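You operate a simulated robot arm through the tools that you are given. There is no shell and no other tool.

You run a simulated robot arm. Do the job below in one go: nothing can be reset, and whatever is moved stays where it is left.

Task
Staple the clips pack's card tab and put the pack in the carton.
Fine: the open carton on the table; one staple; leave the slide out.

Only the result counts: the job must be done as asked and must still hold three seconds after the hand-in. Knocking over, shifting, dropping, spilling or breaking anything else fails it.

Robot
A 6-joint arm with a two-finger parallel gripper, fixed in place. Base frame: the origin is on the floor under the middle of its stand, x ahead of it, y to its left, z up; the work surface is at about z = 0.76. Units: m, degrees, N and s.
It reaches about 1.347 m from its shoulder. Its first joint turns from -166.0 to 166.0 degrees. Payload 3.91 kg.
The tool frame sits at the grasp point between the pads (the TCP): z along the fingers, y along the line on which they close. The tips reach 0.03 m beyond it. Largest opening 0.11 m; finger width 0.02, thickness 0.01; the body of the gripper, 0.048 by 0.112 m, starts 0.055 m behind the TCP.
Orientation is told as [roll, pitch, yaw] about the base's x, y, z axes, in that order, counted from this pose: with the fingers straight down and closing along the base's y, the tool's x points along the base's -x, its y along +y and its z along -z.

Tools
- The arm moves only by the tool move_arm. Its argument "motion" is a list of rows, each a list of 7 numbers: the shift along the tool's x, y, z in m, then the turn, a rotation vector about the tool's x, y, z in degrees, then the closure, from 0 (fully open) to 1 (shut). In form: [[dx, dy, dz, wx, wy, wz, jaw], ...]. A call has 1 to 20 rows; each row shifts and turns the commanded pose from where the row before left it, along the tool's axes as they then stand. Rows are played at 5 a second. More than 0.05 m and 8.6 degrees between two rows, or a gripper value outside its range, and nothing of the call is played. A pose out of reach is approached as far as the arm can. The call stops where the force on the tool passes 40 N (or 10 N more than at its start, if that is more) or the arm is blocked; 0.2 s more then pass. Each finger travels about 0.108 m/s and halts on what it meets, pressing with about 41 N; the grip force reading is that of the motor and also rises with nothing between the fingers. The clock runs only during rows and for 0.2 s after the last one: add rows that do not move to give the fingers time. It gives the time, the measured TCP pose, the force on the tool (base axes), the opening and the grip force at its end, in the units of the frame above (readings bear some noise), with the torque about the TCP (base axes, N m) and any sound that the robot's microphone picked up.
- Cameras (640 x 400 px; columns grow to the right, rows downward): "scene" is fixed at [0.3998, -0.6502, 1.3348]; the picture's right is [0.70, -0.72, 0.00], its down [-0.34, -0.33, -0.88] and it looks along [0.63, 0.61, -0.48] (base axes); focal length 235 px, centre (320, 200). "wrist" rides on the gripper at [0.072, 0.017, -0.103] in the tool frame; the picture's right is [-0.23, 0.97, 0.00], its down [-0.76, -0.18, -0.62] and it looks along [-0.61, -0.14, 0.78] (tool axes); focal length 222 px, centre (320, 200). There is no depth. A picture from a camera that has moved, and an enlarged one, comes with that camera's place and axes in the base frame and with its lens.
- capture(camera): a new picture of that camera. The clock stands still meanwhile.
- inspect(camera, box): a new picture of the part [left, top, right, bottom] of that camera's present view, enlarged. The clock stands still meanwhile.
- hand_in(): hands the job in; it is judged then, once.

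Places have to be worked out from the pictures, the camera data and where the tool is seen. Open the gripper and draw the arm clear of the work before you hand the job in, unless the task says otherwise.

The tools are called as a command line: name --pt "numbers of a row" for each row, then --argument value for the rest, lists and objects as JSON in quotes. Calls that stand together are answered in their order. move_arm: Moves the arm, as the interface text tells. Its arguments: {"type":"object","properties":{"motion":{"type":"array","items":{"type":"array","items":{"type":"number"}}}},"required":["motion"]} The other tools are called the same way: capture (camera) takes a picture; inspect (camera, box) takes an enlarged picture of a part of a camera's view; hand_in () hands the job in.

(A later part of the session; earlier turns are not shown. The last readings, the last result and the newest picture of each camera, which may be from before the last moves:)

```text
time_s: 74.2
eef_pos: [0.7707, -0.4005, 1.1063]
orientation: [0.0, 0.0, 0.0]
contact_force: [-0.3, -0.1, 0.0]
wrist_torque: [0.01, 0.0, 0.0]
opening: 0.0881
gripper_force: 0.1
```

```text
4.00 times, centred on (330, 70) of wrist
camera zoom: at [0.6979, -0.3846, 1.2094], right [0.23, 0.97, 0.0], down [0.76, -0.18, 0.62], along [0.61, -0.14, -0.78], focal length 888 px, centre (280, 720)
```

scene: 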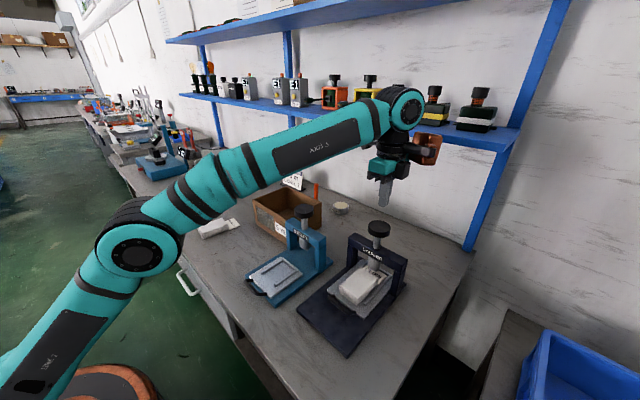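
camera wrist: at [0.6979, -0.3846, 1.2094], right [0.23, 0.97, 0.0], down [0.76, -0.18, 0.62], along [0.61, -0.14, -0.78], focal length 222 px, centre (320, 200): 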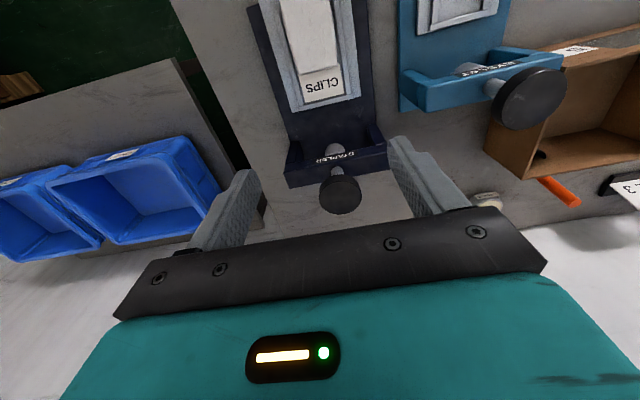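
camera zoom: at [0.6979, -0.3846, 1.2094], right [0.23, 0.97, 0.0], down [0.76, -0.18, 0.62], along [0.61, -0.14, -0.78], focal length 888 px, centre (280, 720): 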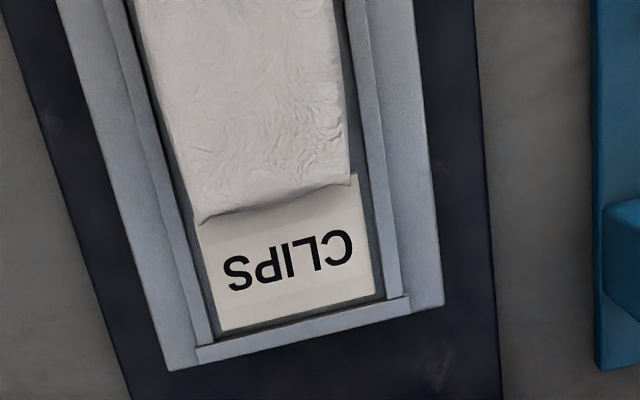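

The tab looks clean from above at this distance. I come closer to examine it at high magnification, since a staple would be small.

move_arm --pt "-0.015 0 0.04 0 0 0 0.2" --pt "-0.01 0 0.04 0 0 0 0.2" --pt "0 0 0.04 0 0 0 0.2" --pt "0 0 0.04 0 0 0 0.2" --pt "0 0 0 0 0 0 0.2"

capture --camera "wrist"

inspect --camera "wrist" --box '[270, 50, 380, 130]'

```text
time_s: 75.4
eef_pos: [0.796, -0.3992, 0.9465]
orientation: [0.1, 0.0, -0.1]
contact_force: [0.3, -0.1, 0.6]
wrist_torque: [0.0, -0.02, 0.01]
opening: 0.0884
gripper_force: 0.0
```

```text
taken
camera wrist: at [0.7235, -0.3833, 1.0496], right [0.23, 0.97, 0.0], down [0.76, -0.18, 0.62], along [0.61, -0.14, -0.78], focal length 222 px, centre (320, 200)
```

wrist: 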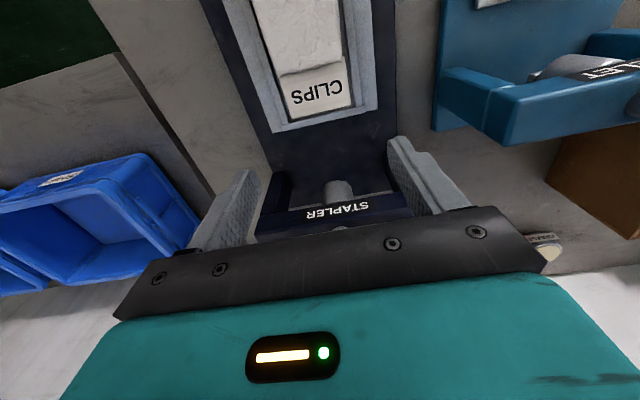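

```text
5.00 times, centred on (325, 90) of wrist
camera zoom: at [0.7235, -0.3833, 1.0496], right [0.23, 0.97, 0.0], down [0.76, -0.18, 0.62], along [0.61, -0.14, -0.78], focal length 1111 px, centre (295, 750)
```

zoom: 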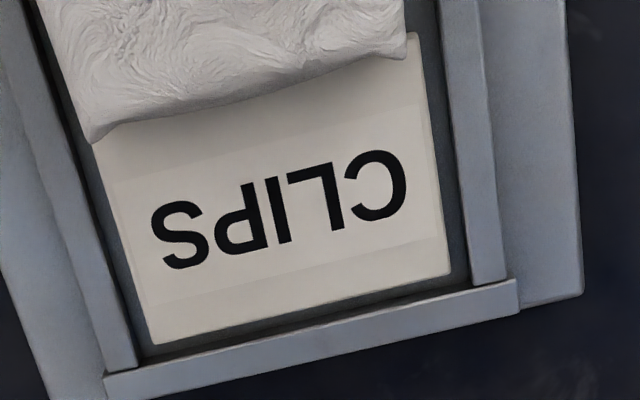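

The whole tab is in clear view and carries no staple, so the first stroke only clicked without stapling. I look closely at the head from here to fix the punch position better.

inspect --camera "wrist" --box '[270, 110, 410, 230]'

inspect --camera "scene" --box '[350, 220, 410, 290]'

```text
3.33 times, centred on (340, 170) of wrist
camera zoom: at [0.7235, -0.3833, 1.0496], right [0.23, 0.97, 0.0], down [0.76, -0.18, 0.62], along [0.61, -0.14, -0.78], focal length 740 px, centre (253, 300)
```

zoom: 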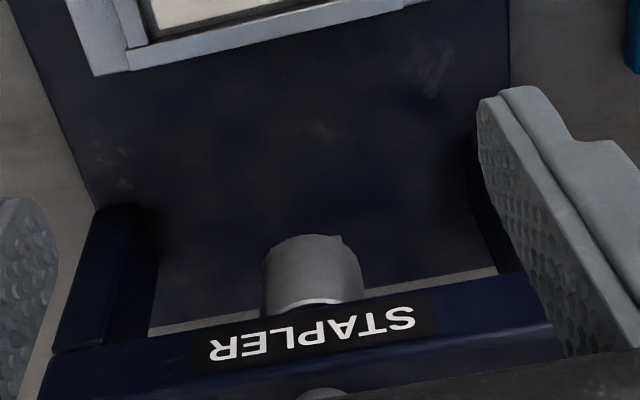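

```text
5.71 times, centred on (380, 255) of scene
camera zoom: at [0.3998, -0.6502, 1.3348], right [0.7, -0.72, 0.0], down [-0.34, -0.33, -0.88], along [0.63, 0.61, -0.48], focal length 1344 px, centre (-23, -114)
```

zoom: 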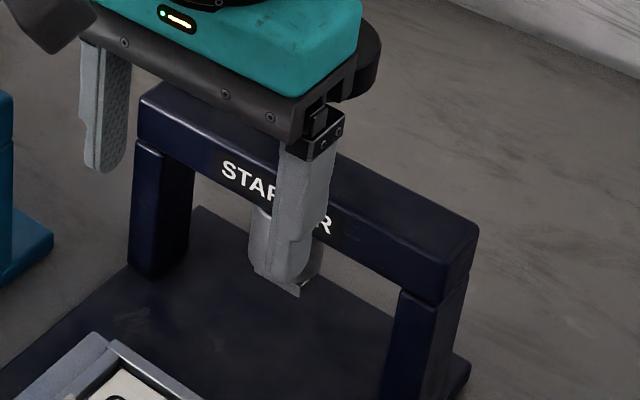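

I take a maximum-zoom look at the tab to be certain there is no staple or mark.

inspect --camera "wrist" --box '[285, 60, 325, 120]'

inspect --camera "wrist" --box '[315, 50, 360, 115]'

```text
6.67 times, centred on (305, 90) of wrist
camera zoom: at [0.7235, -0.3833, 1.0496], right [0.23, 0.97, 0.0], down [0.76, -0.18, 0.62], along [0.61, -0.14, -0.78], focal length 1481 px, centre (420, 933)
```

zoom: 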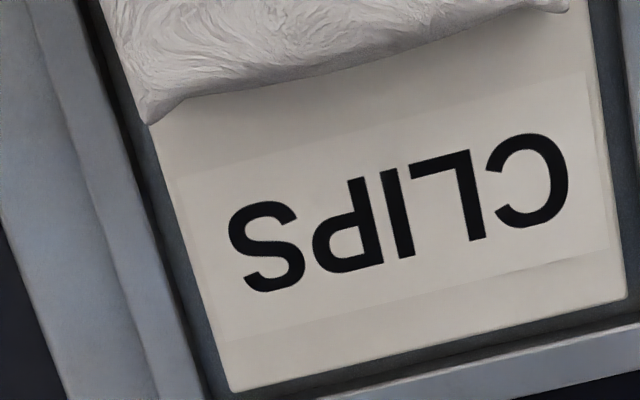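

```text
6.15 times, centred on (338, 82) of wrist
camera zoom: at [0.7235, -0.3833, 1.0496], right [0.23, 0.97, 0.0], down [0.76, -0.18, 0.62], along [0.61, -0.14, -0.78], focal length 1367 px, centre (212, 923)
```

zoom: 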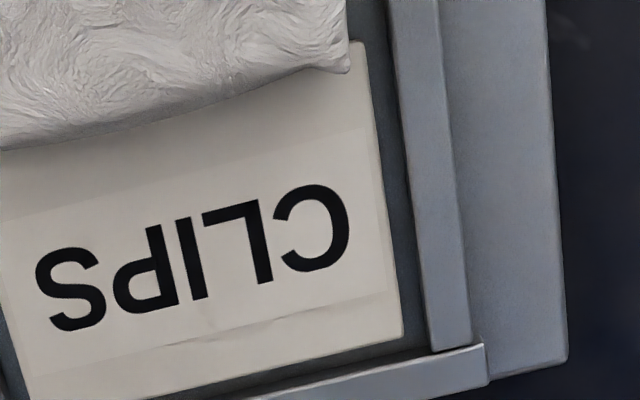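

There is a faint mark at the lower edge of the label near the middle; I magnify exactly that spot.

inspect --camera "wrist" --box '[322, 92, 352, 112]'

inspect --camera "wrist" --box '[300, 85, 330, 118]'

```text
16.00 times, centred on (337, 102) of wrist
camera zoom: at [0.7235, -0.3833, 1.0496], right [0.23, 0.97, 0.0], down [0.76, -0.18, 0.62], along [0.61, -0.14, -0.78], focal length 3554 px, centre (48, 1768)
```

zoom: 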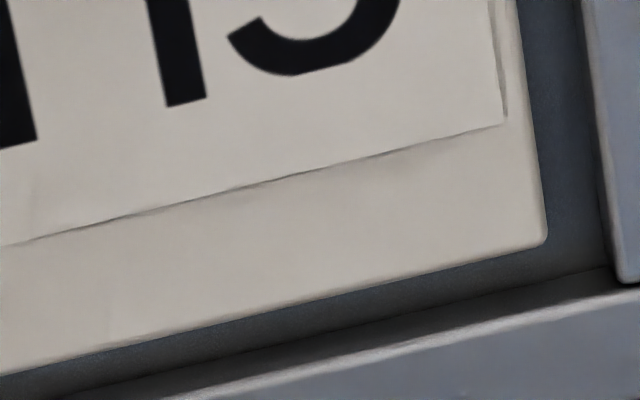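

```text
12.12 times, centred on (315, 102) of wrist
camera zoom: at [0.7235, -0.3833, 1.0496], right [0.23, 0.97, 0.0], down [0.76, -0.18, 0.62], along [0.61, -0.14, -0.78], focal length 2692 px, centre (381, 1394)
```

zoom: 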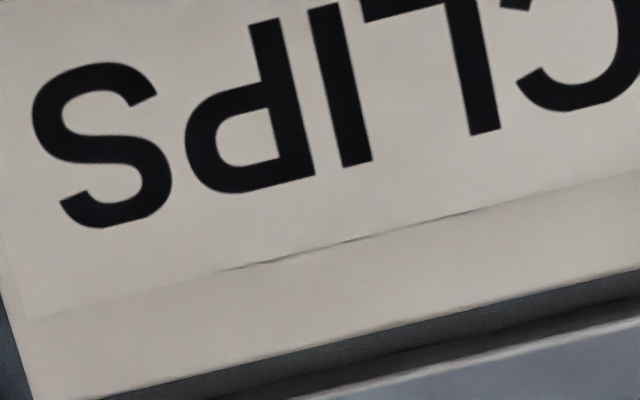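

That is only the edge of the printed label, so there is certainly no staple. I will push the slide fully home this time, to its own end stop, and use a full stroke; first I go back to the handle with the tool turned.

move_arm --pt "0.0463 0 0 0 0 0 0.3" --pt "0.0463 0 0 0 0 0 0.4" --pt "0.0463 0 0 0 0 0 0.5" --pt "0.0461 0 0 0 0 0 0.6" --pt "0 0 0 0 0 8.5 0.7" --pt "0 0 0 0 0 8.5 0.78" --pt "0 0 0 0 0 8.5 0.78" --pt "0 0 0 0 0 8.5 0.78" --pt "0 0 0 0 0 8.5 0.78" --pt "0 0 0 0 0 8.5 0.78" --pt "0 0 0 0 0 8.5 0.78" --pt "0 0 0 0 0 8.5 0.78" --pt "0 0 0 0 0 8.5 0.78" --pt "0 0 0 0 0 8.5 0.78" --pt "0 0 0 0 0 5 0.78" --pt "0 0 0.04 0 0 0 0.78" --pt "0 0 0.04 0 0 0 0.78" --pt "0 0 0.02 0 0 0 0.78" --pt "0 0 0 0 0 0 0.78"

inspect --camera "wrist" --box '[240, 60, 440, 240]'

```text
time_s: 79.4
eef_pos: [0.6094, -0.3997, 0.845]
orientation: [0.0, 0.0, -90.0]
contact_force: [0.3, -1.4, -0.2]
wrist_torque: [0.02, 0.03, -0.01]
opening: 0.0242
gripper_force: 0.0
```

```text
2.22 times, centred on (340, 150) of wrist
camera zoom: at [0.6267, -0.3274, 0.948], right [0.97, -0.23, 0.0], down [-0.18, -0.76, 0.62], along [-0.14, -0.61, -0.78], focal length 494 px, centre (276, 311)
```

zoom: 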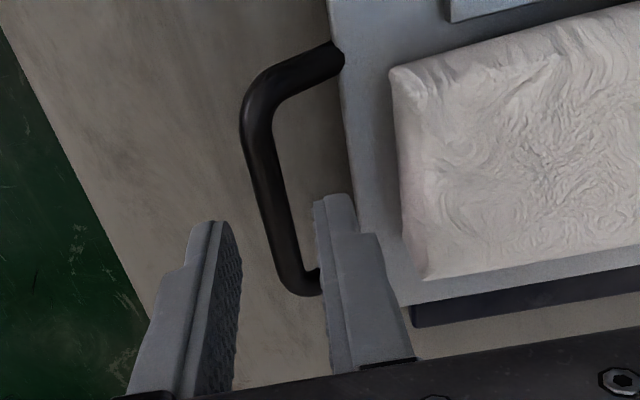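

Aligned on the bar as before. I lower, grip and push the slide in 112 mm again in one smooth run.

move_arm --pt "0 0 0.015 0 0 0 0.78" --pt "0 0 0.015 0 0 0 0.78" --pt "0 0 0 0 0 0 0.9" --pt "0 0 0 0 0 0 0.95" --pt "0 0 0 0 0 0 0.97" --pt "0 0 0 0 0 0 0.97" --pt "0 0.004 0 0 0 0 0.97" --pt "0 0.008 0 0 0 0 0.97" --pt "0 0.01 0 0 0 0 0.97" --pt "0 0.01 0 0 0 0 0.97" --pt "0 0.01 0 0 0 0 0.97" --pt "0 0.01 0 0 0 0 0.97" --pt "0 0.01 0 0 0 0 0.97" --pt "0 0.01 0 0 0 0 0.97" --pt "0 0.01 0 0 0 0 0.97" --pt "0 0.01 0 0 0 0 0.97" --pt "0 0.01 0 0 0 0 0.97" --pt "0 0.006 0 0 0 0 0.97" --pt "0 0.004 0 0 0 0 0.97" --pt "0 0 0 0 0 0 0.97"

inspect --camera "wrist" --box '[480, 0, 640, 240]'

```text
time_s: 83.6
eef_pos: [0.7221, -0.402, 0.8153]
orientation: [-0.1, 0.0, -90.0]
contact_force: [-0.8, 15.5, -25.6]
wrist_torque: [0.04, -0.03, 0.91]
opening: 0.0096
gripper_force: 45.1
```

```text
1.67 times, centred on (560, 120) of wrist
camera zoom: at [0.7397, -0.3281, 0.9188], right [0.97, -0.23, 0.0], down [-0.18, -0.76, 0.62], along [-0.14, -0.61, -0.78], focal length 370 px, centre (-80, 333)
```

zoom: 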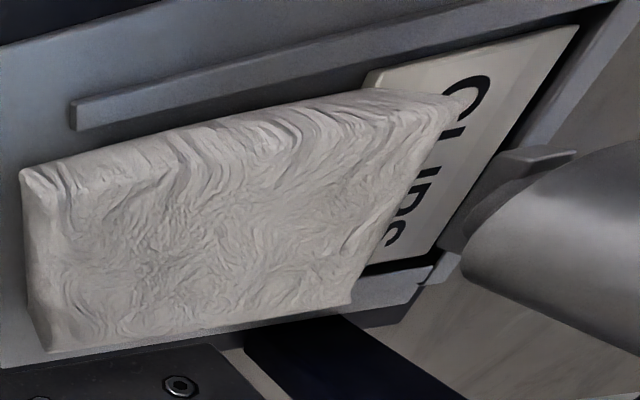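

There is some side load from the grip, so I relax it by opening and closing once, then push on in small steps toward the end stop.

move_arm --pt "0 0 0 0 0 0 0.88" --pt "0 0 0 0 0 0 0.82" --pt "0 0 0 0 0 0 0.9" --pt "0 0 0 0 0 0 0.97" --pt "0 0 0 0 0 0 0.97" --pt "0 0.003 0 0 0 0 0.97" --pt "0 0.003 0 0 0 0 0.97" --pt "0 0.003 0 0 0 0 0.97" --pt "0 0.003 0 0 0 0 0.97" --pt "0 0 0 0 0 0 0.97"

inspect --camera "wrist" --box '[480, 0, 640, 240]'

```text
time_s: 85.8
eef_pos: [0.7345, -0.4016, 0.8161]
orientation: [-0.1, 0.0, -90.0]
contact_force: [-1.2, -12.0, 0.8]
wrist_torque: [-0.29, 0.02, 0.9]
opening: 0.0098
gripper_force: 44.8
```

```text
1.67 times, centred on (560, 120) of wrist
camera zoom: at [0.7515, -0.3292, 0.9201], right [0.97, -0.23, 0.0], down [-0.18, -0.76, 0.62], along [-0.14, -0.61, -0.78], focal length 370 px, centre (-80, 333)
```

zoom: 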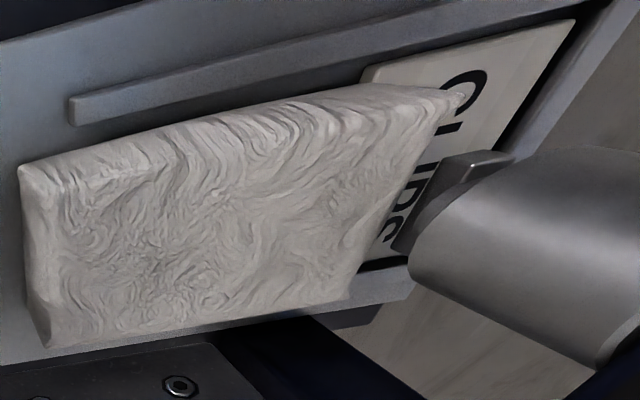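

T = 124 mm again with no end resistance. I continue in 1 mm steps.

move_arm --pt "0 0.001 0 0 0 0 0.97" --pt "0 0.001 0 0 0 0 0.97" --pt "0 0.001 0 0 0 0 0.97" --pt "0 0 0 0 0 0 0.97"

inspect --camera "wrist" --box '[480, 0, 640, 240]'

```text
time_s: 86.8
eef_pos: [0.7371, -0.4001, 0.8167]
orientation: [0.1, 0.0, -90.0]
contact_force: [-0.9, -17.1, 16.8]
wrist_torque: [-0.03, -0.01, 0.93]
opening: 0.0098
gripper_force: 45.0
```

```text
1.67 times, centred on (560, 120) of wrist
camera zoom: at [0.7536, -0.329, 0.92], right [0.97, -0.23, 0.0], down [-0.18, -0.76, 0.62], along [-0.14, -0.61, -0.78], focal length 370 px, centre (-80, 333)
```

zoom: 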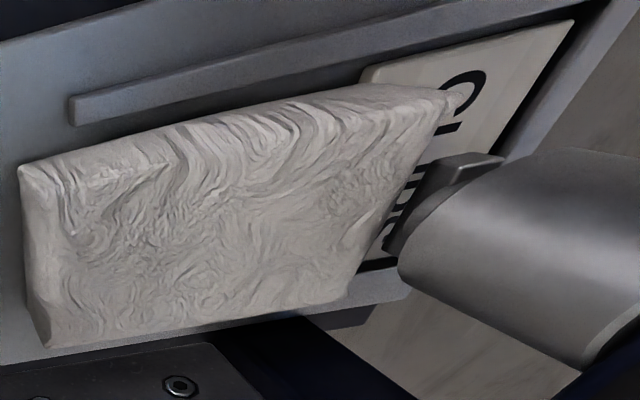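

Still moving without x resistance and the pack stays put on the slide. Three more millimetres.

move_arm --pt "0 0.001 0 0 0 0 0.97" --pt "0 0.001 0 0 0 0 0.97" --pt "0 0.001 0 0 0 0 0.97" --pt "0 0 0 0 0 0 0.97"

inspect --camera "wrist" --box '[480, 0, 640, 240]'

```text
time_s: 87.8
eef_pos: [0.7387, -0.4011, 0.8157]
orientation: [0.1, 0.0, -90.0]
contact_force: [-1.7, -17.2, 21.5]
wrist_torque: [-0.43, 0.01, 0.86]
opening: 0.0094
gripper_force: 45.3
```

```text
1.67 times, centred on (560, 120) of wrist
camera zoom: at [0.7563, -0.329, 0.92], right [0.97, -0.23, 0.0], down [-0.18, -0.76, 0.62], along [-0.14, -0.61, -0.78], focal length 370 px, centre (-80, 333)
```

zoom: 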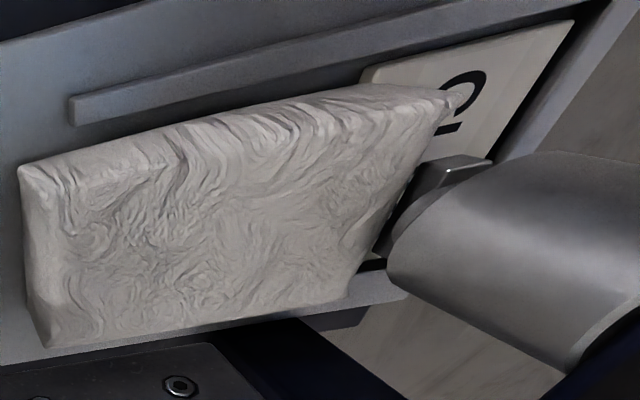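

At 130 mm there is still no end stop, with about 8 mm left between body and blade. I relax the grip once more and try 4 mm further, ready to stop on any x force.

move_arm --pt "0 0 0 0 0 0 0.88" --pt "0 0 0 0 0 0 0.82" --pt "0 0 0 0 0 0 0.9" --pt "0 0 0 0 0 0 0.97" --pt "0 0 0 0 0 0 0.97" --pt "0 0.001 0 0 0 0 0.97" --pt "0 0.001 0 0 0 0 0.97" --pt "0 0 0 0 0 0 0.97"

inspect --camera "wrist" --box '[300, 0, 640, 240]'

```text
time_s: 89.7
eef_pos: [0.7403, -0.4009, 0.8159]
orientation: [-0.2, 0.0, -90.1]
contact_force: [-16.9, 7.8, 4.3]
wrist_torque: [-0.91, 0.2, 0.91]
opening: 0.0095
gripper_force: 45.5
stopped in row 8: the force on the tool passed its limit at 41 N (the readings are from after the stop); the commanded pose is now the measured one
```

```text
1.67 times, centred on (470, 120) of wrist
camera zoom: at [0.7574, -0.3282, 0.9188], right [0.97, -0.23, 0.0], down [-0.17, -0.76, 0.62], along [-0.14, -0.61, -0.78], focal length 370 px, centre (70, 333)
```

zoom: 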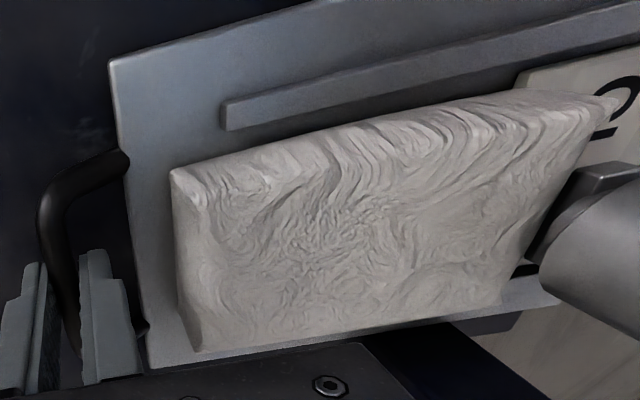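

A firm stop met the slide at about x = 0.740 (T ≈ 130 mm), so this is the slide's home position and my earlier stroke was made 14 mm short of it. I release the handle, rise and look at the tab and punch from the fixed camera.

move_arm --pt "0 0 0 0 0 0 0.9" --pt "0 0 0 0 0 0 0.82" --pt "0 0 0 0 0 0 0.8" --pt "0 0 -0.02 0 0 0 0.8" --pt "0 -0.01 -0.045 0 0 0 0.8" --pt "0 -0.04 -0.025 0 0 0 0.8" --pt "0 -0.04 -0.025 0 0 0 0.8" --pt "0 -0.04 -0.025 0 0 0 0.8" --pt "0 -0.03 -0.035 0 0 0 0.8" --pt "0 0 -0.045 0 0 0 0.9" --pt "0 0 0 0 0 0 0.9"

inspect --camera "scene" --box '[350, 240, 410, 300]'

inspect --camera "scene" --box '[310, 200, 430, 330]'

```text
time_s: 92.1
eef_pos: [0.5829, -0.3996, 1.0355]
orientation: [-0.2, 0.1, -90.0]
contact_force: [0.7, 0.0, -0.5]
wrist_torque: [0.01, 0.02, -0.04]
opening: 0.0109
gripper_force: 0.0
```

```text
6.67 times, centred on (380, 270) of scene
camera zoom: at [0.3998, -0.6502, 1.3348], right [0.7, -0.72, 0.0], down [-0.34, -0.33, -0.88], along [0.63, 0.61, -0.48], focal length 1568 px, centre (-80, -267)
```

zoom: 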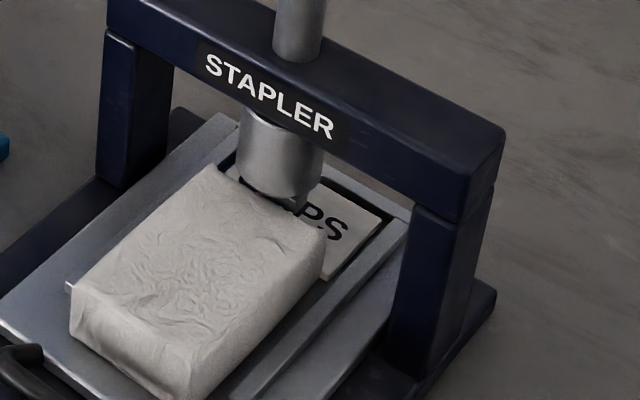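

```text
3.08 times, centred on (370, 265) of scene
camera zoom: at [0.3998, -0.6502, 1.3348], right [0.7, -0.72, 0.0], down [-0.34, -0.33, -0.88], along [0.63, 0.61, -0.48], focal length 724 px, centre (166, 0)
```

zoom: 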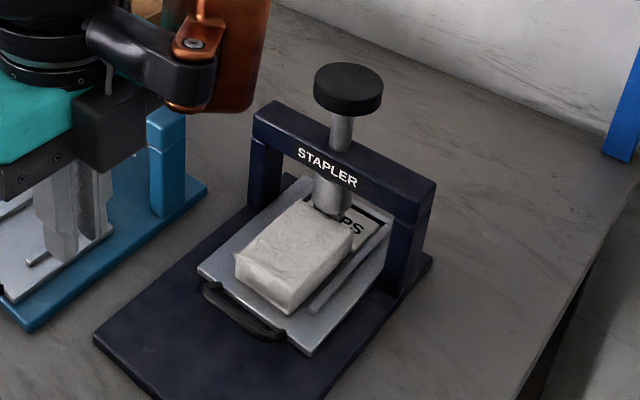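

The slide is home: tab end at about x ≈ 0.934, body front ≈ 0.877, blade over the tab just ahead of the body. I go over the knob again with shut fingers.

move_arm --pt "0 0 -0.025 0 0 0 1.0" --pt "0 0.0444 0 0 0 0 1.0" --pt "0 0.0444 0 0 0 0 1.0" --pt "0 0.0444 0 0 0 0 1.0" --pt "0 0.0444 0 0 0 0 1.0" --pt "0 0.0444 0 0 0 0 1.0" --pt "0 0.0444 0 0 0 0 1.0" --pt "0.001 0.0437 0 0 0 0 1.0" --pt "0 0 0.03 0 0 0 1.0" --pt "0 0 0.02 0 0 0 1.0" --pt "0 0 0 0 0 0 1.0"

inspect --camera "scene" --box '[330, 190, 430, 290]'

```text
time_s: 94.5
eef_pos: [0.8925, -0.3996, 1.0106]
orientation: [-0.2, 0.0, -90.1]
contact_force: [-0.7, 0.5, -0.4]
wrist_torque: [0.01, -0.01, 0.04]
opening: 0.0002
gripper_force: 37.7
```

```text
4.00 times, centred on (380, 240) of scene
camera zoom: at [0.3998, -0.6502, 1.3348], right [0.7, -0.72, 0.0], down [-0.34, -0.33, -0.88], along [0.63, 0.61, -0.48], focal length 941 px, centre (80, 40)
```

zoom: 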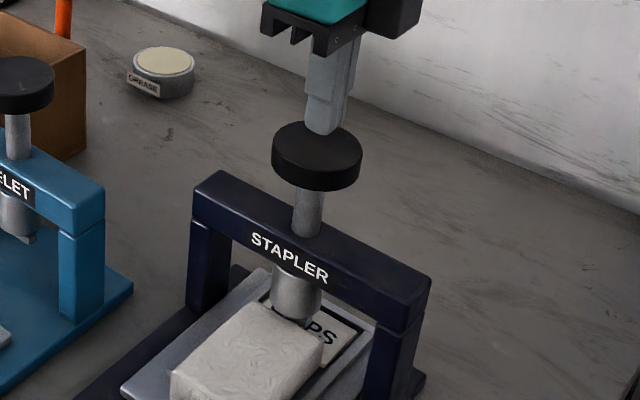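

Tips are centred above the knob. I press down in one slow stroke, in stages, watching force and sound.

move_arm --pt "0 0 0.003 0 0 0 1.0" --pt "0 0 0.003 0 0 0 1.0" --pt "0 0 0.003 0 0 0 1.0" --pt "0 0 0.003 0 0 0 1.0" --pt "0 0 0.003 0 0 0 1.0" --pt "0 0 0.003 0 0 0 1.0" --pt "0 0 0.003 0 0 0 1.0" --pt "0 0 0.003 0 0 0 1.0"

```text
time_s: 96.3
eef_pos: [0.8918, -0.3993, 0.9855]
orientation: [-0.2, 0.1, -90.0]
contact_force: [-1.3, 1.1, 7.3]
wrist_torque: [-0.06, -0.02, -0.04]
opening: 0.0002
gripper_force: 37.6
```

Force is 7 N and there is no click yet. I press on 2 mm at a time.

move_arm --pt "0 0 0.002 0 0 0 1.0" --pt "0 0 0.002 0 0 0 1.0" --pt "0 0 0.002 0 0 0 1.0" --pt "0 0 0.001 0 0 0 1.0"

inspect --camera "scene" --box '[350, 230, 410, 300]'

```text
time_s: 97.3
eef_pos: [0.8907, -0.3994, 0.9789]
orientation: [-0.2, 0.1, -90.0]
contact_force: [2.6, -1.7, 8.3]
wrist_torque: [-0.1, -0.15, 0.02]
opening: 0.0001
gripper_force: 38.1
heard: click
```

```text
5.71 times, centred on (380, 265) of scene
camera zoom: at [0.3998, -0.6502, 1.3348], right [0.7, -0.72, 0.0], down [-0.34, -0.33, -0.88], along [0.63, 0.61, -0.48], focal length 1344 px, centre (-23, -171)
```

zoom: 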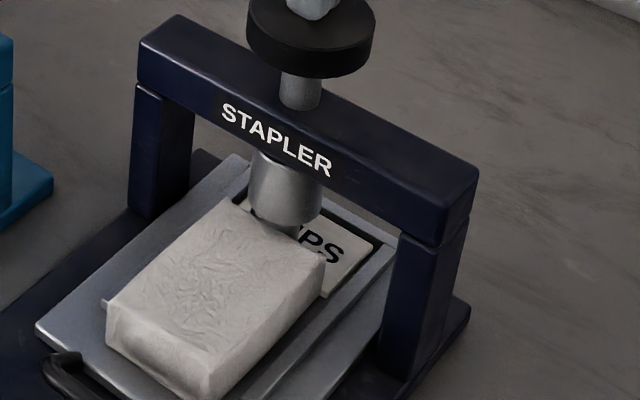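

The click came at the same depth with only 8 N. To make sure of a full stroke I press a little further within this same stroke, until it bottoms.

move_arm --pt "0 0 0.001 0 0 0 1.0" --pt "0 0 0.001 0 0 0 1.0" --pt "0 0 0.001 0 0 0 1.0" --pt "0 0 0.001 0 0 0 1.0" --pt "0 0 0.001 0 0 0 1.0"

inspect --camera "scene" --box '[350, 230, 410, 300]'

```text
time_s: 98.5
eef_pos: [0.892, -0.3983, 0.9733]
orientation: [-0.2, 0.1, -90.0]
contact_force: [-5.7, 1.3, 12.4]
wrist_torque: [-0.03, 0.18, -0.06]
opening: 0.0
gripper_force: 37.7
```

```text
5.71 times, centred on (380, 265) of scene
camera zoom: at [0.3998, -0.6502, 1.3348], right [0.7, -0.72, 0.0], down [-0.34, -0.33, -0.88], along [0.63, 0.61, -0.48], focal length 1344 px, centre (-23, -171)
```

zoom: 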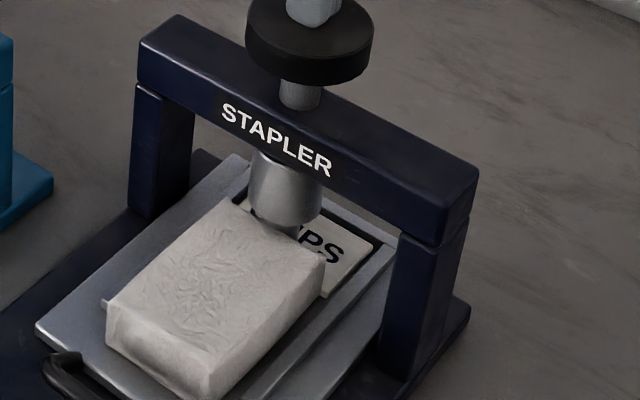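

12 N now; I continue a few millimetres to reach the bottom of the stroke.

move_arm --pt "0 0 0.001 0 0 0 1.0" --pt "0 0 0.001 0 0 0 1.0" --pt "0 0 0.001 0 0 0 1.0" --pt "0 0 0.001 0 0 0 1.0"

```text
time_s: 99.3
eef_pos: [0.8918, -0.4005, 0.974]
orientation: [0.1, -0.1, -90.1]
contact_force: [-5.0, 2.8, 11.6]
wrist_torque: [0.19, 0.19, 0.07]
opening: 0.0
gripper_force: 38.3
stopped in row 4: the force on the tool passed its limit at 42 N (the readings are from after the stop); the commanded pose is now the measured one
```

The stroke has bottomed at 42 N. I lift off and return to the handle to draw the slide out and inspect.

move_arm --pt "0 0 -0.005 0 0 0 1.0" --pt "0 0 -0.01 0 0 0 1.0" --pt "0 0 -0.03 0 0 0 1.0" --pt "0 0 -0.041 0 0 0 1.0" --pt "0 -0.04 0 0 0 0 0.9" --pt "0 -0.04 0 0 0 0 0.8" --pt "0 -0.04 0 0 0 0 0.78" --pt "0 -0.0318 0 0 0 0 0.78" --pt "0 0 0.045 0 0 0 0.78" --pt "0 0 0.045 0 0 0 0.78" --pt "0 0 0.045 0 0 0 0.78" --pt "0 0 0.045 0 0 0 0.78" --pt "0 0 0.035 0 0 0 0.78" --pt "0 0 0 0 0 0 0.78"

inspect --camera "wrist" --box '[240, 60, 440, 240]'

inspect --camera "wrist" --box '[480, 0, 640, 240]'

```text
time_s: 102.3
eef_pos: [0.7412, -0.3997, 0.8408]
orientation: [0.1, 0.0, -90.0]
contact_force: [0.5, -0.2, -0.3]
wrist_torque: [-0.01, -0.03, 0.0]
opening: 0.0241
gripper_force: 0.2
```

```text
2.22 times, centred on (340, 150) of wrist
camera zoom: at [0.7583, -0.3286, 0.9448], right [0.97, -0.23, 0.0], down [-0.18, -0.76, 0.62], along [-0.14, -0.61, -0.78], focal length 494 px, centre (276, 311)
```

zoom: 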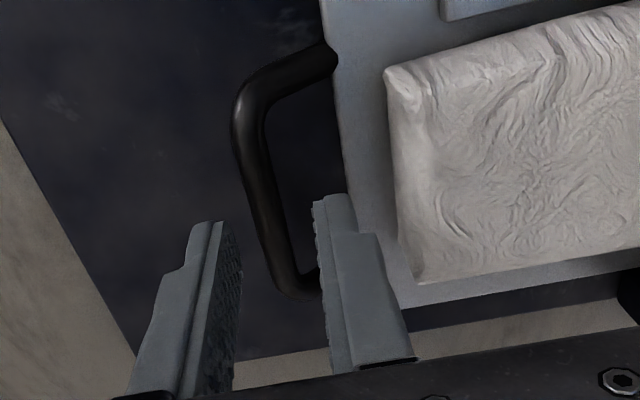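

```text
1.67 times, centred on (560, 120) of wrist
camera zoom: at [0.7583, -0.3286, 0.9448], right [0.97, -0.23, 0.0], down [-0.18, -0.76, 0.62], along [-0.14, -0.61, -0.78], focal length 370 px, centre (-80, 333)
```

zoom: 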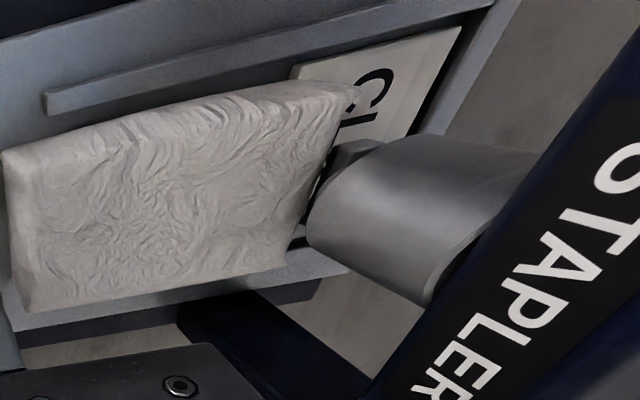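

The bar sits about 2 mm toward −x relative to before; I shift, lower, grip and draw the slide out.

move_arm --pt "0 -0.002 0.015 0 0 0 0.78" --pt "0 0 0.014 0 0 0 0.78" --pt "0 0 0 0 0 0 0.9" --pt "0 0 0 0 0 0 0.95" --pt "0 0 0 0 0 0 0.97" --pt "0 0 0 0 0 0 0.97" --pt "0 -0.003 0 0 0 0 0.97" --pt "0 -0.007 0 0 0 0 0.97" --pt "0 -0.01 0 0 0 0 0.97" --pt "0 -0.01 0 0 0 0 0.97" --pt "0 -0.01 0 0 0 0 0.97" --pt "0 -0.01 0 0 0 0 0.97" --pt "0 -0.007 0 0 0 0 0.97" --pt "0 -0.003 0 0 0 0 0.97" --pt "0 0 0 0 0 0 0.97"

inspect --camera "wrist" --box '[400, 0, 640, 240]'

```text
time_s: 105.5
eef_pos: [0.6789, -0.4013, 0.8125]
orientation: [0.0, 0.0, -90.0]
contact_force: [-0.5, -14.6, -15.8]
wrist_torque: [-0.54, -0.02, 0.91]
opening: 0.0099
gripper_force: 44.5
```

```text
1.67 times, centred on (520, 120) of wrist
camera zoom: at [0.6952, -0.3287, 0.9168], right [0.97, -0.23, 0.0], down [-0.18, -0.76, 0.62], along [-0.14, -0.61, -0.78], focal length 370 px, centre (-13, 333)
```

zoom: 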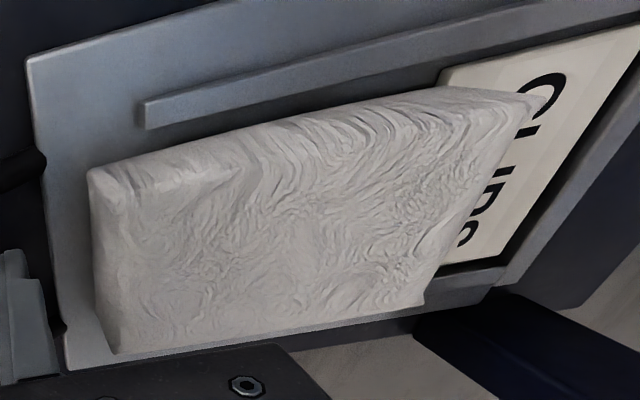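

I relax the grip, rise 2 mm to keep the tips off the base, grip again and draw the slide the remaining 68 mm.

move_arm --pt "0 0 0 0 0 0 0.88" --pt "0 0 0 0 0 0 0.82" --pt "0 0 -0.002 0 0 0 0.82" --pt "0 0 0 0 0 0 0.9" --pt "0 0 0 0 0 0 0.97" --pt "0 0 0 0 0 0 0.97" --pt "0 -0.004 0 0 0 0 0.97" --pt "0 -0.008 0 0 0 0 0.97" --pt "0 -0.01 0 0 0 0 0.97" --pt "0 -0.01 0 0 0 0 0.97" --pt "0 -0.01 0 0 0 0 0.97" --pt "0 -0.01 0 0 0 0 0.97" --pt "0 -0.008 0 0 0 0 0.97" --pt "0 -0.005 0 0 0 0 0.97" --pt "0 -0.003 0 0 0 0 0.97" --pt "0 0 0 0 0 0 0.97"

```text
time_s: 108.9
eef_pos: [0.6099, -0.3996, 0.8168]
orientation: [0.2, -0.1, -90.0]
contact_force: [1.8, 10.9, -2.1]
wrist_torque: [0.27, -0.07, 0.92]
opening: 0.0096
gripper_force: 45.3
```

The slide is back at its first, out position. I release, rise, turn the tool back to yaw 0 and inspect the tab from above.

move_arm --pt "0 0 0 0 0 0 0.9" --pt "0 0 0 0 0 0 0.8" --pt "0 0 0 0 0 0 0.78" --pt "0 0 -0.03 0 0 0 0.78" --pt "0 0 -0.05 0 0 0 0.78" --pt "0 0 -0.05 0 0 0 0.78" --pt "0 0 0 0 0 -8.5 0.6" --pt "0 0 0 0 0 -8.5 0.5" --pt "0 0 0 0 0 -8.5 0.3" --pt "0 0 0 0 0 -8.5 0.2" --pt "0 0 0 0 0 -8.5 0.2" --pt "0 0 0 0 0 -8.5 0.2" --pt "0 0 0 0 0 -8.5 0.2" --pt "0 0 0 0 0 -8.5 0.2" --pt "0 0 0 0 0 -8.5 0.2" --pt "0 0 0 0 0 -8.5 0.2" --pt "0 0 0 0 0 -5 0.2" --pt "0 0 0 0 0 0 0.2"

inspect --camera "scene" --box '[345, 275, 395, 325]'

capture --camera "wrist"

```text
time_s: 112.7
eef_pos: [0.6099, -0.4005, 0.9461]
orientation: [0.1, -0.1, 0.0]
contact_force: [-0.3, -0.4, -0.4]
wrist_torque: [0.01, 0.0, 0.01]
opening: 0.0881
gripper_force: 0.0
```

```text
8.00 times, centred on (370, 300) of scene
camera zoom: at [0.3998, -0.6502, 1.3348], right [0.7, -0.72, 0.0], down [-0.34, -0.33, -0.88], along [0.63, 0.61, -0.48], focal length 1882 px, centre (-80, -600)
```

zoom: 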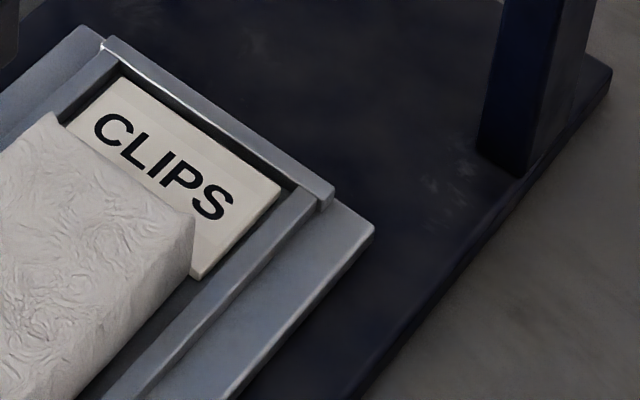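

```text
taken
camera wrist: at [0.5373, -0.3839, 1.0497], right [0.23, 0.97, 0.0], down [0.76, -0.18, 0.62], along [0.61, -0.14, -0.78], focal length 222 px, centre (320, 200)
```

wrist: 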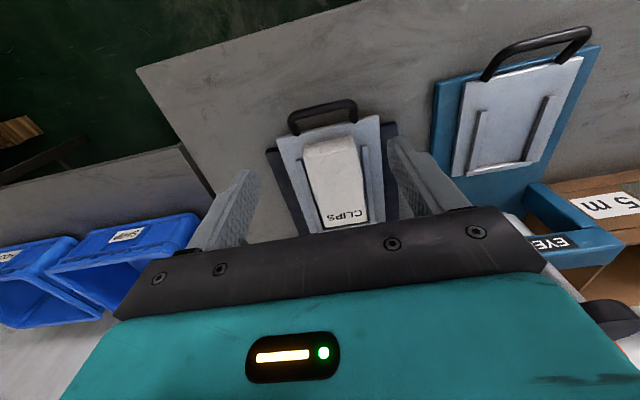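

From the fixed camera nothing shows on the far part of the tab; the near part is hidden by the body. I go to the close viewing position above.

move_arm --pt "-0.0465 0 0 0 0 0 0.2" --pt "-0.0465 0 0 0 0 0 0.2" --pt "-0.0465 0 0 0 0 0 0.2" --pt "-0.0465 0 0 0 0 0 0.2" --pt "0 0 0 0 0 0 0.2"

inspect --camera "wrist" --box '[270, 50, 380, 130]'

inspect --camera "wrist" --box '[285, 60, 355, 100]'

```text
time_s: 113.9
eef_pos: [0.794, -0.4007, 0.9483]
orientation: [0.0, -0.1, -0.1]
contact_force: [0.5, -1.3, -1.6]
wrist_torque: [0.0, -0.01, -0.01]
opening: 0.0879
gripper_force: 0.1
```

```text
5.00 times, centred on (325, 90) of wrist
camera zoom: at [0.7219, -0.383, 1.0511], right [0.23, 0.97, 0.0], down [0.76, -0.18, 0.62], along [0.61, -0.14, -0.78], focal length 1111 px, centre (295, 750)
```

zoom: 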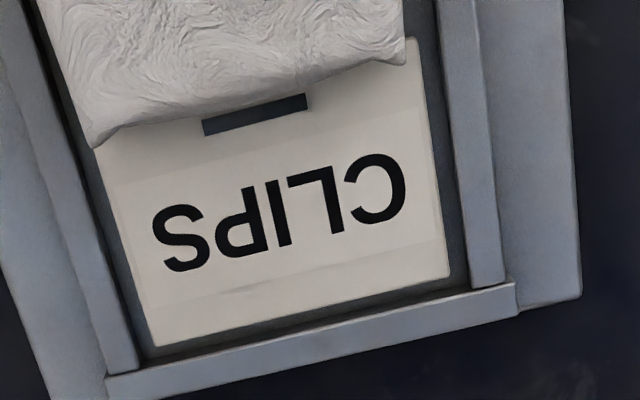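

```text
9.14 times, centred on (320, 80) of wrist
camera zoom: at [0.7219, -0.383, 1.0511], right [0.23, 0.97, 0.0], down [0.76, -0.18, 0.62], along [0.61, -0.14, -0.78], focal length 2031 px, centre (320, 1297)
```

zoom: 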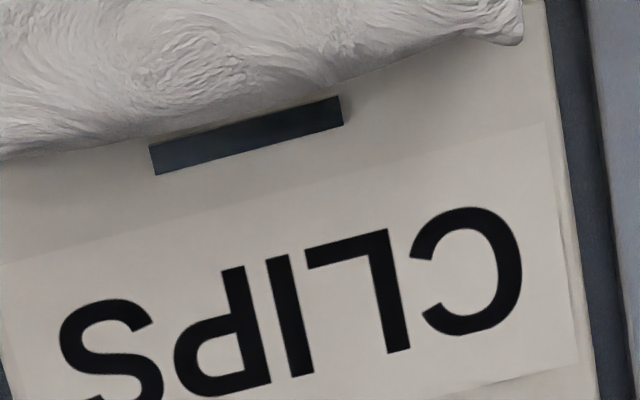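

The staple now shows clearly on the tab, one only. Now I go back over the pack body (x ≈ 0.70) and come down to pick it up, tips just above the rails.

move_arm --pt "0.048 0 0 0 0 0 0.2" --pt "0.047 0 0 0 0 0 0.2" --pt "0 0 0.04 0 0 0 0.2" --pt "0 0 0.04 0 0 0 0.2" --pt "0 0 0.02 0 0 0 0.2" --pt "0 0 0 0 0 0 0.2"

inspect --camera "wrist" --box '[220, 0, 420, 240]'

inspect --camera "scene" --box '[300, 240, 400, 340]'

```text
time_s: 115.3
eef_pos: [0.6997, -0.3982, 0.844]
orientation: [0.0, 0.0, 0.0]
contact_force: [-0.4, 0.4, -0.3]
wrist_torque: [-0.03, 0.02, 0.02]
opening: 0.088
gripper_force: 0.1
```

```text
1.67 times, centred on (320, 120) of wrist
camera zoom: at [0.6271, -0.383, 0.9485], right [0.23, 0.97, 0.0], down [0.76, -0.18, 0.62], along [0.61, -0.14, -0.78], focal length 370 px, centre (320, 333)
```

zoom: 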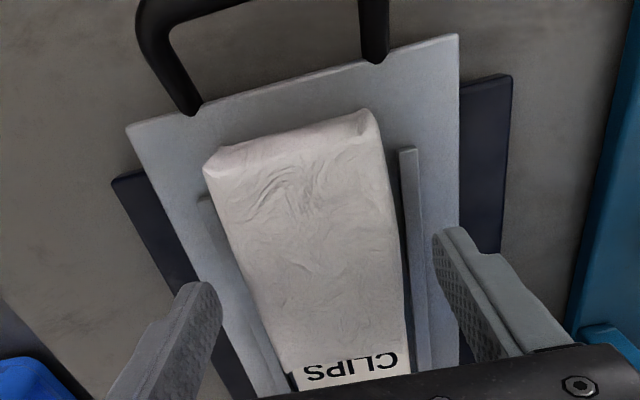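

```text
4.00 times, centred on (350, 290) of scene
camera zoom: at [0.3998, -0.6502, 1.3348], right [0.7, -0.72, 0.0], down [-0.34, -0.33, -0.88], along [0.63, 0.61, -0.48], focal length 941 px, centre (200, -160)
```

zoom: 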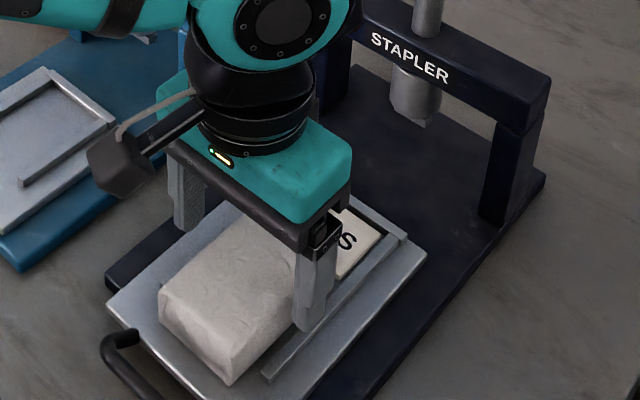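

The fingers straddle the body. I lower 18 mm more and close on it.

move_arm --pt "0 0 0.01 0 0 0 0.2" --pt "0 0 0.008 0 0 0 0.2" --pt "0 0 0 0 0 0 0.3" --pt "0 0 0 0 0 0 0.4" --pt "0 0 0 0 0 0 0.5" --pt "0 0 0 0 0 0 0.6" --pt "0 0 0 0 0 0 0.6"

```text
time_s: 116.9
eef_pos: [0.7, -0.3994, 0.8282]
orientation: [0.0, 0.0, 0.0]
contact_force: [-0.9, 0.3, -0.8]
wrist_torque: [0.02, -0.01, 0.02]
opening: 0.0691
gripper_force: 41.1
```

The pack is held (0.069). I lift it straight up to z ≈ 1.07 and carry it to the left at x ≈ 0.70, in front of the carton.

move_arm --pt "0 0 -0.005 0 0 0 0.6" --pt "0 0 -0.015 0 0 0 0.6" --pt "0 0 -0.04 0 0 0 0.6" --pt "0 0 -0.045 0 0 0 0.6" --pt "0 0 -0.045 0 0 0 0.6" --pt "0 0 -0.045 0 0 0 0.6" --pt "0 0 -0.045 0 0 0 0.6" --pt "0.03 0 0 0 0 0 0.6" --pt "0 0.0448 0 0 0 0 0.6" --pt "0 0.0448 0 0 0 0 0.6" --pt "0 0.0448 0 0 0 0 0.6" --pt "0 0.0448 0 0 0 0 0.6" --pt "0 0.0448 0 0 0 0 0.6" --pt "0 0.0448 0 0 0 0 0.6" --pt "0 0.0448 0 0 0 0 0.6" --pt "0 0.0448 0 0 0 0 0.6" --pt "0 0.0448 0 0 0 0 0.6" --pt "0 0.0448 0 0 0 0 0.6" --pt "0 0 0 0 0 0 0.6"

capture --camera "scene"

capture --camera "wrist"

```text
time_s: 120.9
eef_pos: [0.6722, 0.0472, 1.0679]
orientation: [0.0, -0.2, 0.0]
contact_force: [-0.3, 0.2, -1.0]
wrist_torque: [0.02, 0.02, -0.01]
opening: 0.0689
gripper_force: 41.6
```

```text
taken
```

scene: 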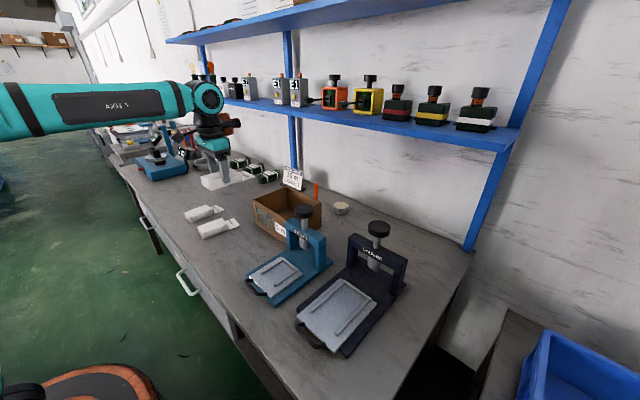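

```text
taken
camera wrist: at [0.5998, 0.0645, 1.1716], right [0.23, 0.97, 0.0], down [0.76, -0.18, 0.62], along [0.61, -0.14, -0.78], focal length 222 px, centre (320, 200)
```

wrist: 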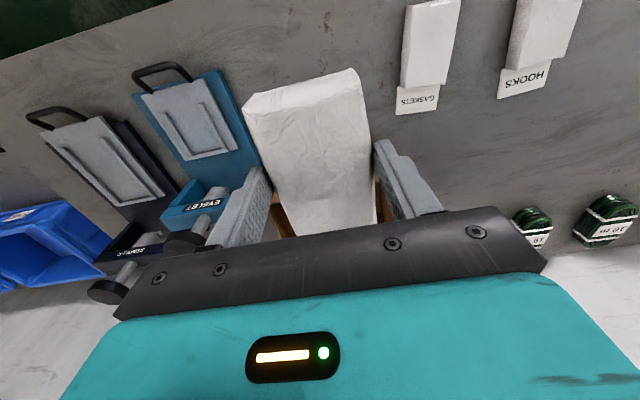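

The pack is secure and the stapler's slide is out and empty. I turn the tool 90° so the pack's long side lies along the carton's long side, still clear of everything.

move_arm --pt "0 0 0 0 0 8.5 0.6" --pt "0 0 0 0 0 8.5 0.6" --pt "0 0 0 0 0 8.5 0.6" --pt "0 0 0 0 0 8.5 0.6" --pt "0 0 0 0 0 8.5 0.6" --pt "0 0 0 0 0 8.5 0.6" --pt "0 0 0 0 0 8.5 0.6" --pt "0 0 0 0 0 8.5 0.6" --pt "0 0 0 0 0 8.5 0.6" --pt "0 0 0 0 0 8.5 0.6" --pt "0 0 0 0 0 5 0.6" --pt "0 0.045 0 0 0 0 0.6" --pt "0 0.045 0 0 0 0 0.6" --pt "0 0.045 0 0 0 0 0.6" --pt "0 0.045 0 0 0 0 0.6" --pt "0 0.045 0 0 0 0 0.6" --pt "0 0 0 0 0 0 0.6"

capture --camera "wrist"

inspect --camera "scene" --box '[200, 90, 400, 270]'

```text
time_s: 124.5
eef_pos: [0.8942, 0.0482, 1.0658]
orientation: [0.0, 0.0, -90.0]
contact_force: [0.6, 0.5, -1.1]
wrist_torque: [0.03, 0.01, 0.0]
opening: 0.0689
gripper_force: 40.8
```

```text
taken
camera wrist: at [0.9115, 0.1193, 1.1705], right [0.97, -0.23, 0.0], down [-0.18, -0.76, 0.62], along [-0.14, -0.61, -0.78], focal length 222 px, centre (320, 200)
```

wrist: 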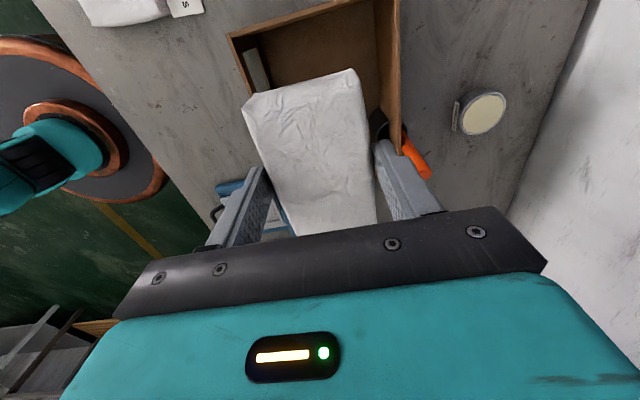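

```text
2.22 times, centred on (300, 180) of scene
camera zoom: at [0.3998, -0.6502, 1.3348], right [0.7, -0.72, 0.0], down [-0.34, -0.33, -0.88], along [0.63, 0.61, -0.48], focal length 523 px, centre (364, 244)
```

zoom: 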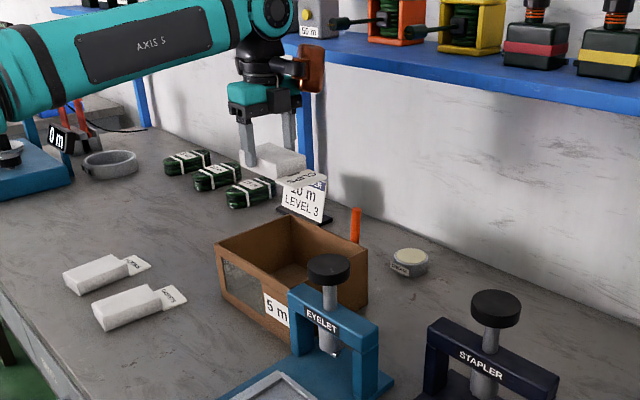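

The pack is over the carton with ample margin to the walls and to the black/orange item at the far −y corner. I shift 4 mm to +x and lower until the pack just enters, then check.

move_arm --pt "0 0.004 0.03 0 0 0 0.6" --pt "0 0 0.04 0 0 0 0.6" --pt "0 0 0.04 0 0 0 0.6" --pt "0 0 0.03 0 0 0 0.6" --pt "0 0 0 0 0 0 0.6"

capture --camera "wrist"

inspect --camera "scene" --box '[220, 120, 360, 260]'

```text
time_s: 125.7
eef_pos: [0.9006, 0.0464, 0.9279]
orientation: [0.1, 0.0, -90.0]
contact_force: [-0.2, -0.2, -0.6]
wrist_torque: [0.0, 0.01, 0.0]
opening: 0.069
gripper_force: 41.2
```

```text
taken
camera wrist: at [0.9175, 0.1193, 1.0321], right [0.97, -0.23, 0.0], down [-0.18, -0.76, 0.62], along [-0.14, -0.61, -0.78], focal length 222 px, centre (320, 200)
```

wrist: 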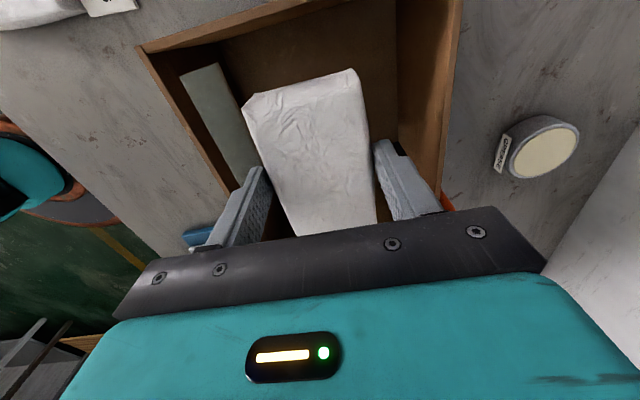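

```text
2.86 times, centred on (290, 190) of scene
camera zoom: at [0.3998, -0.6502, 1.3348], right [0.7, -0.72, 0.0], down [-0.34, -0.33, -0.88], along [0.63, 0.61, -0.48], focal length 672 px, centre (406, 229)
```

zoom: 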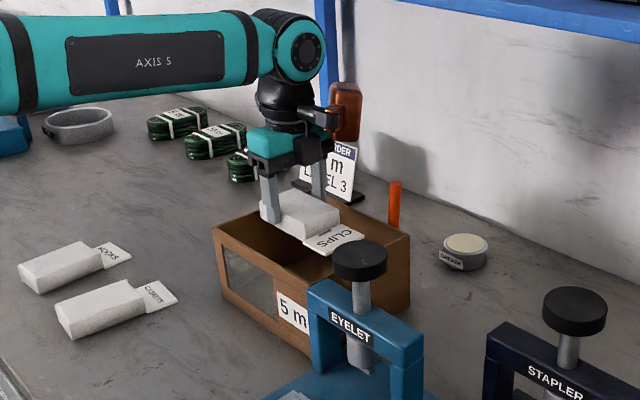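

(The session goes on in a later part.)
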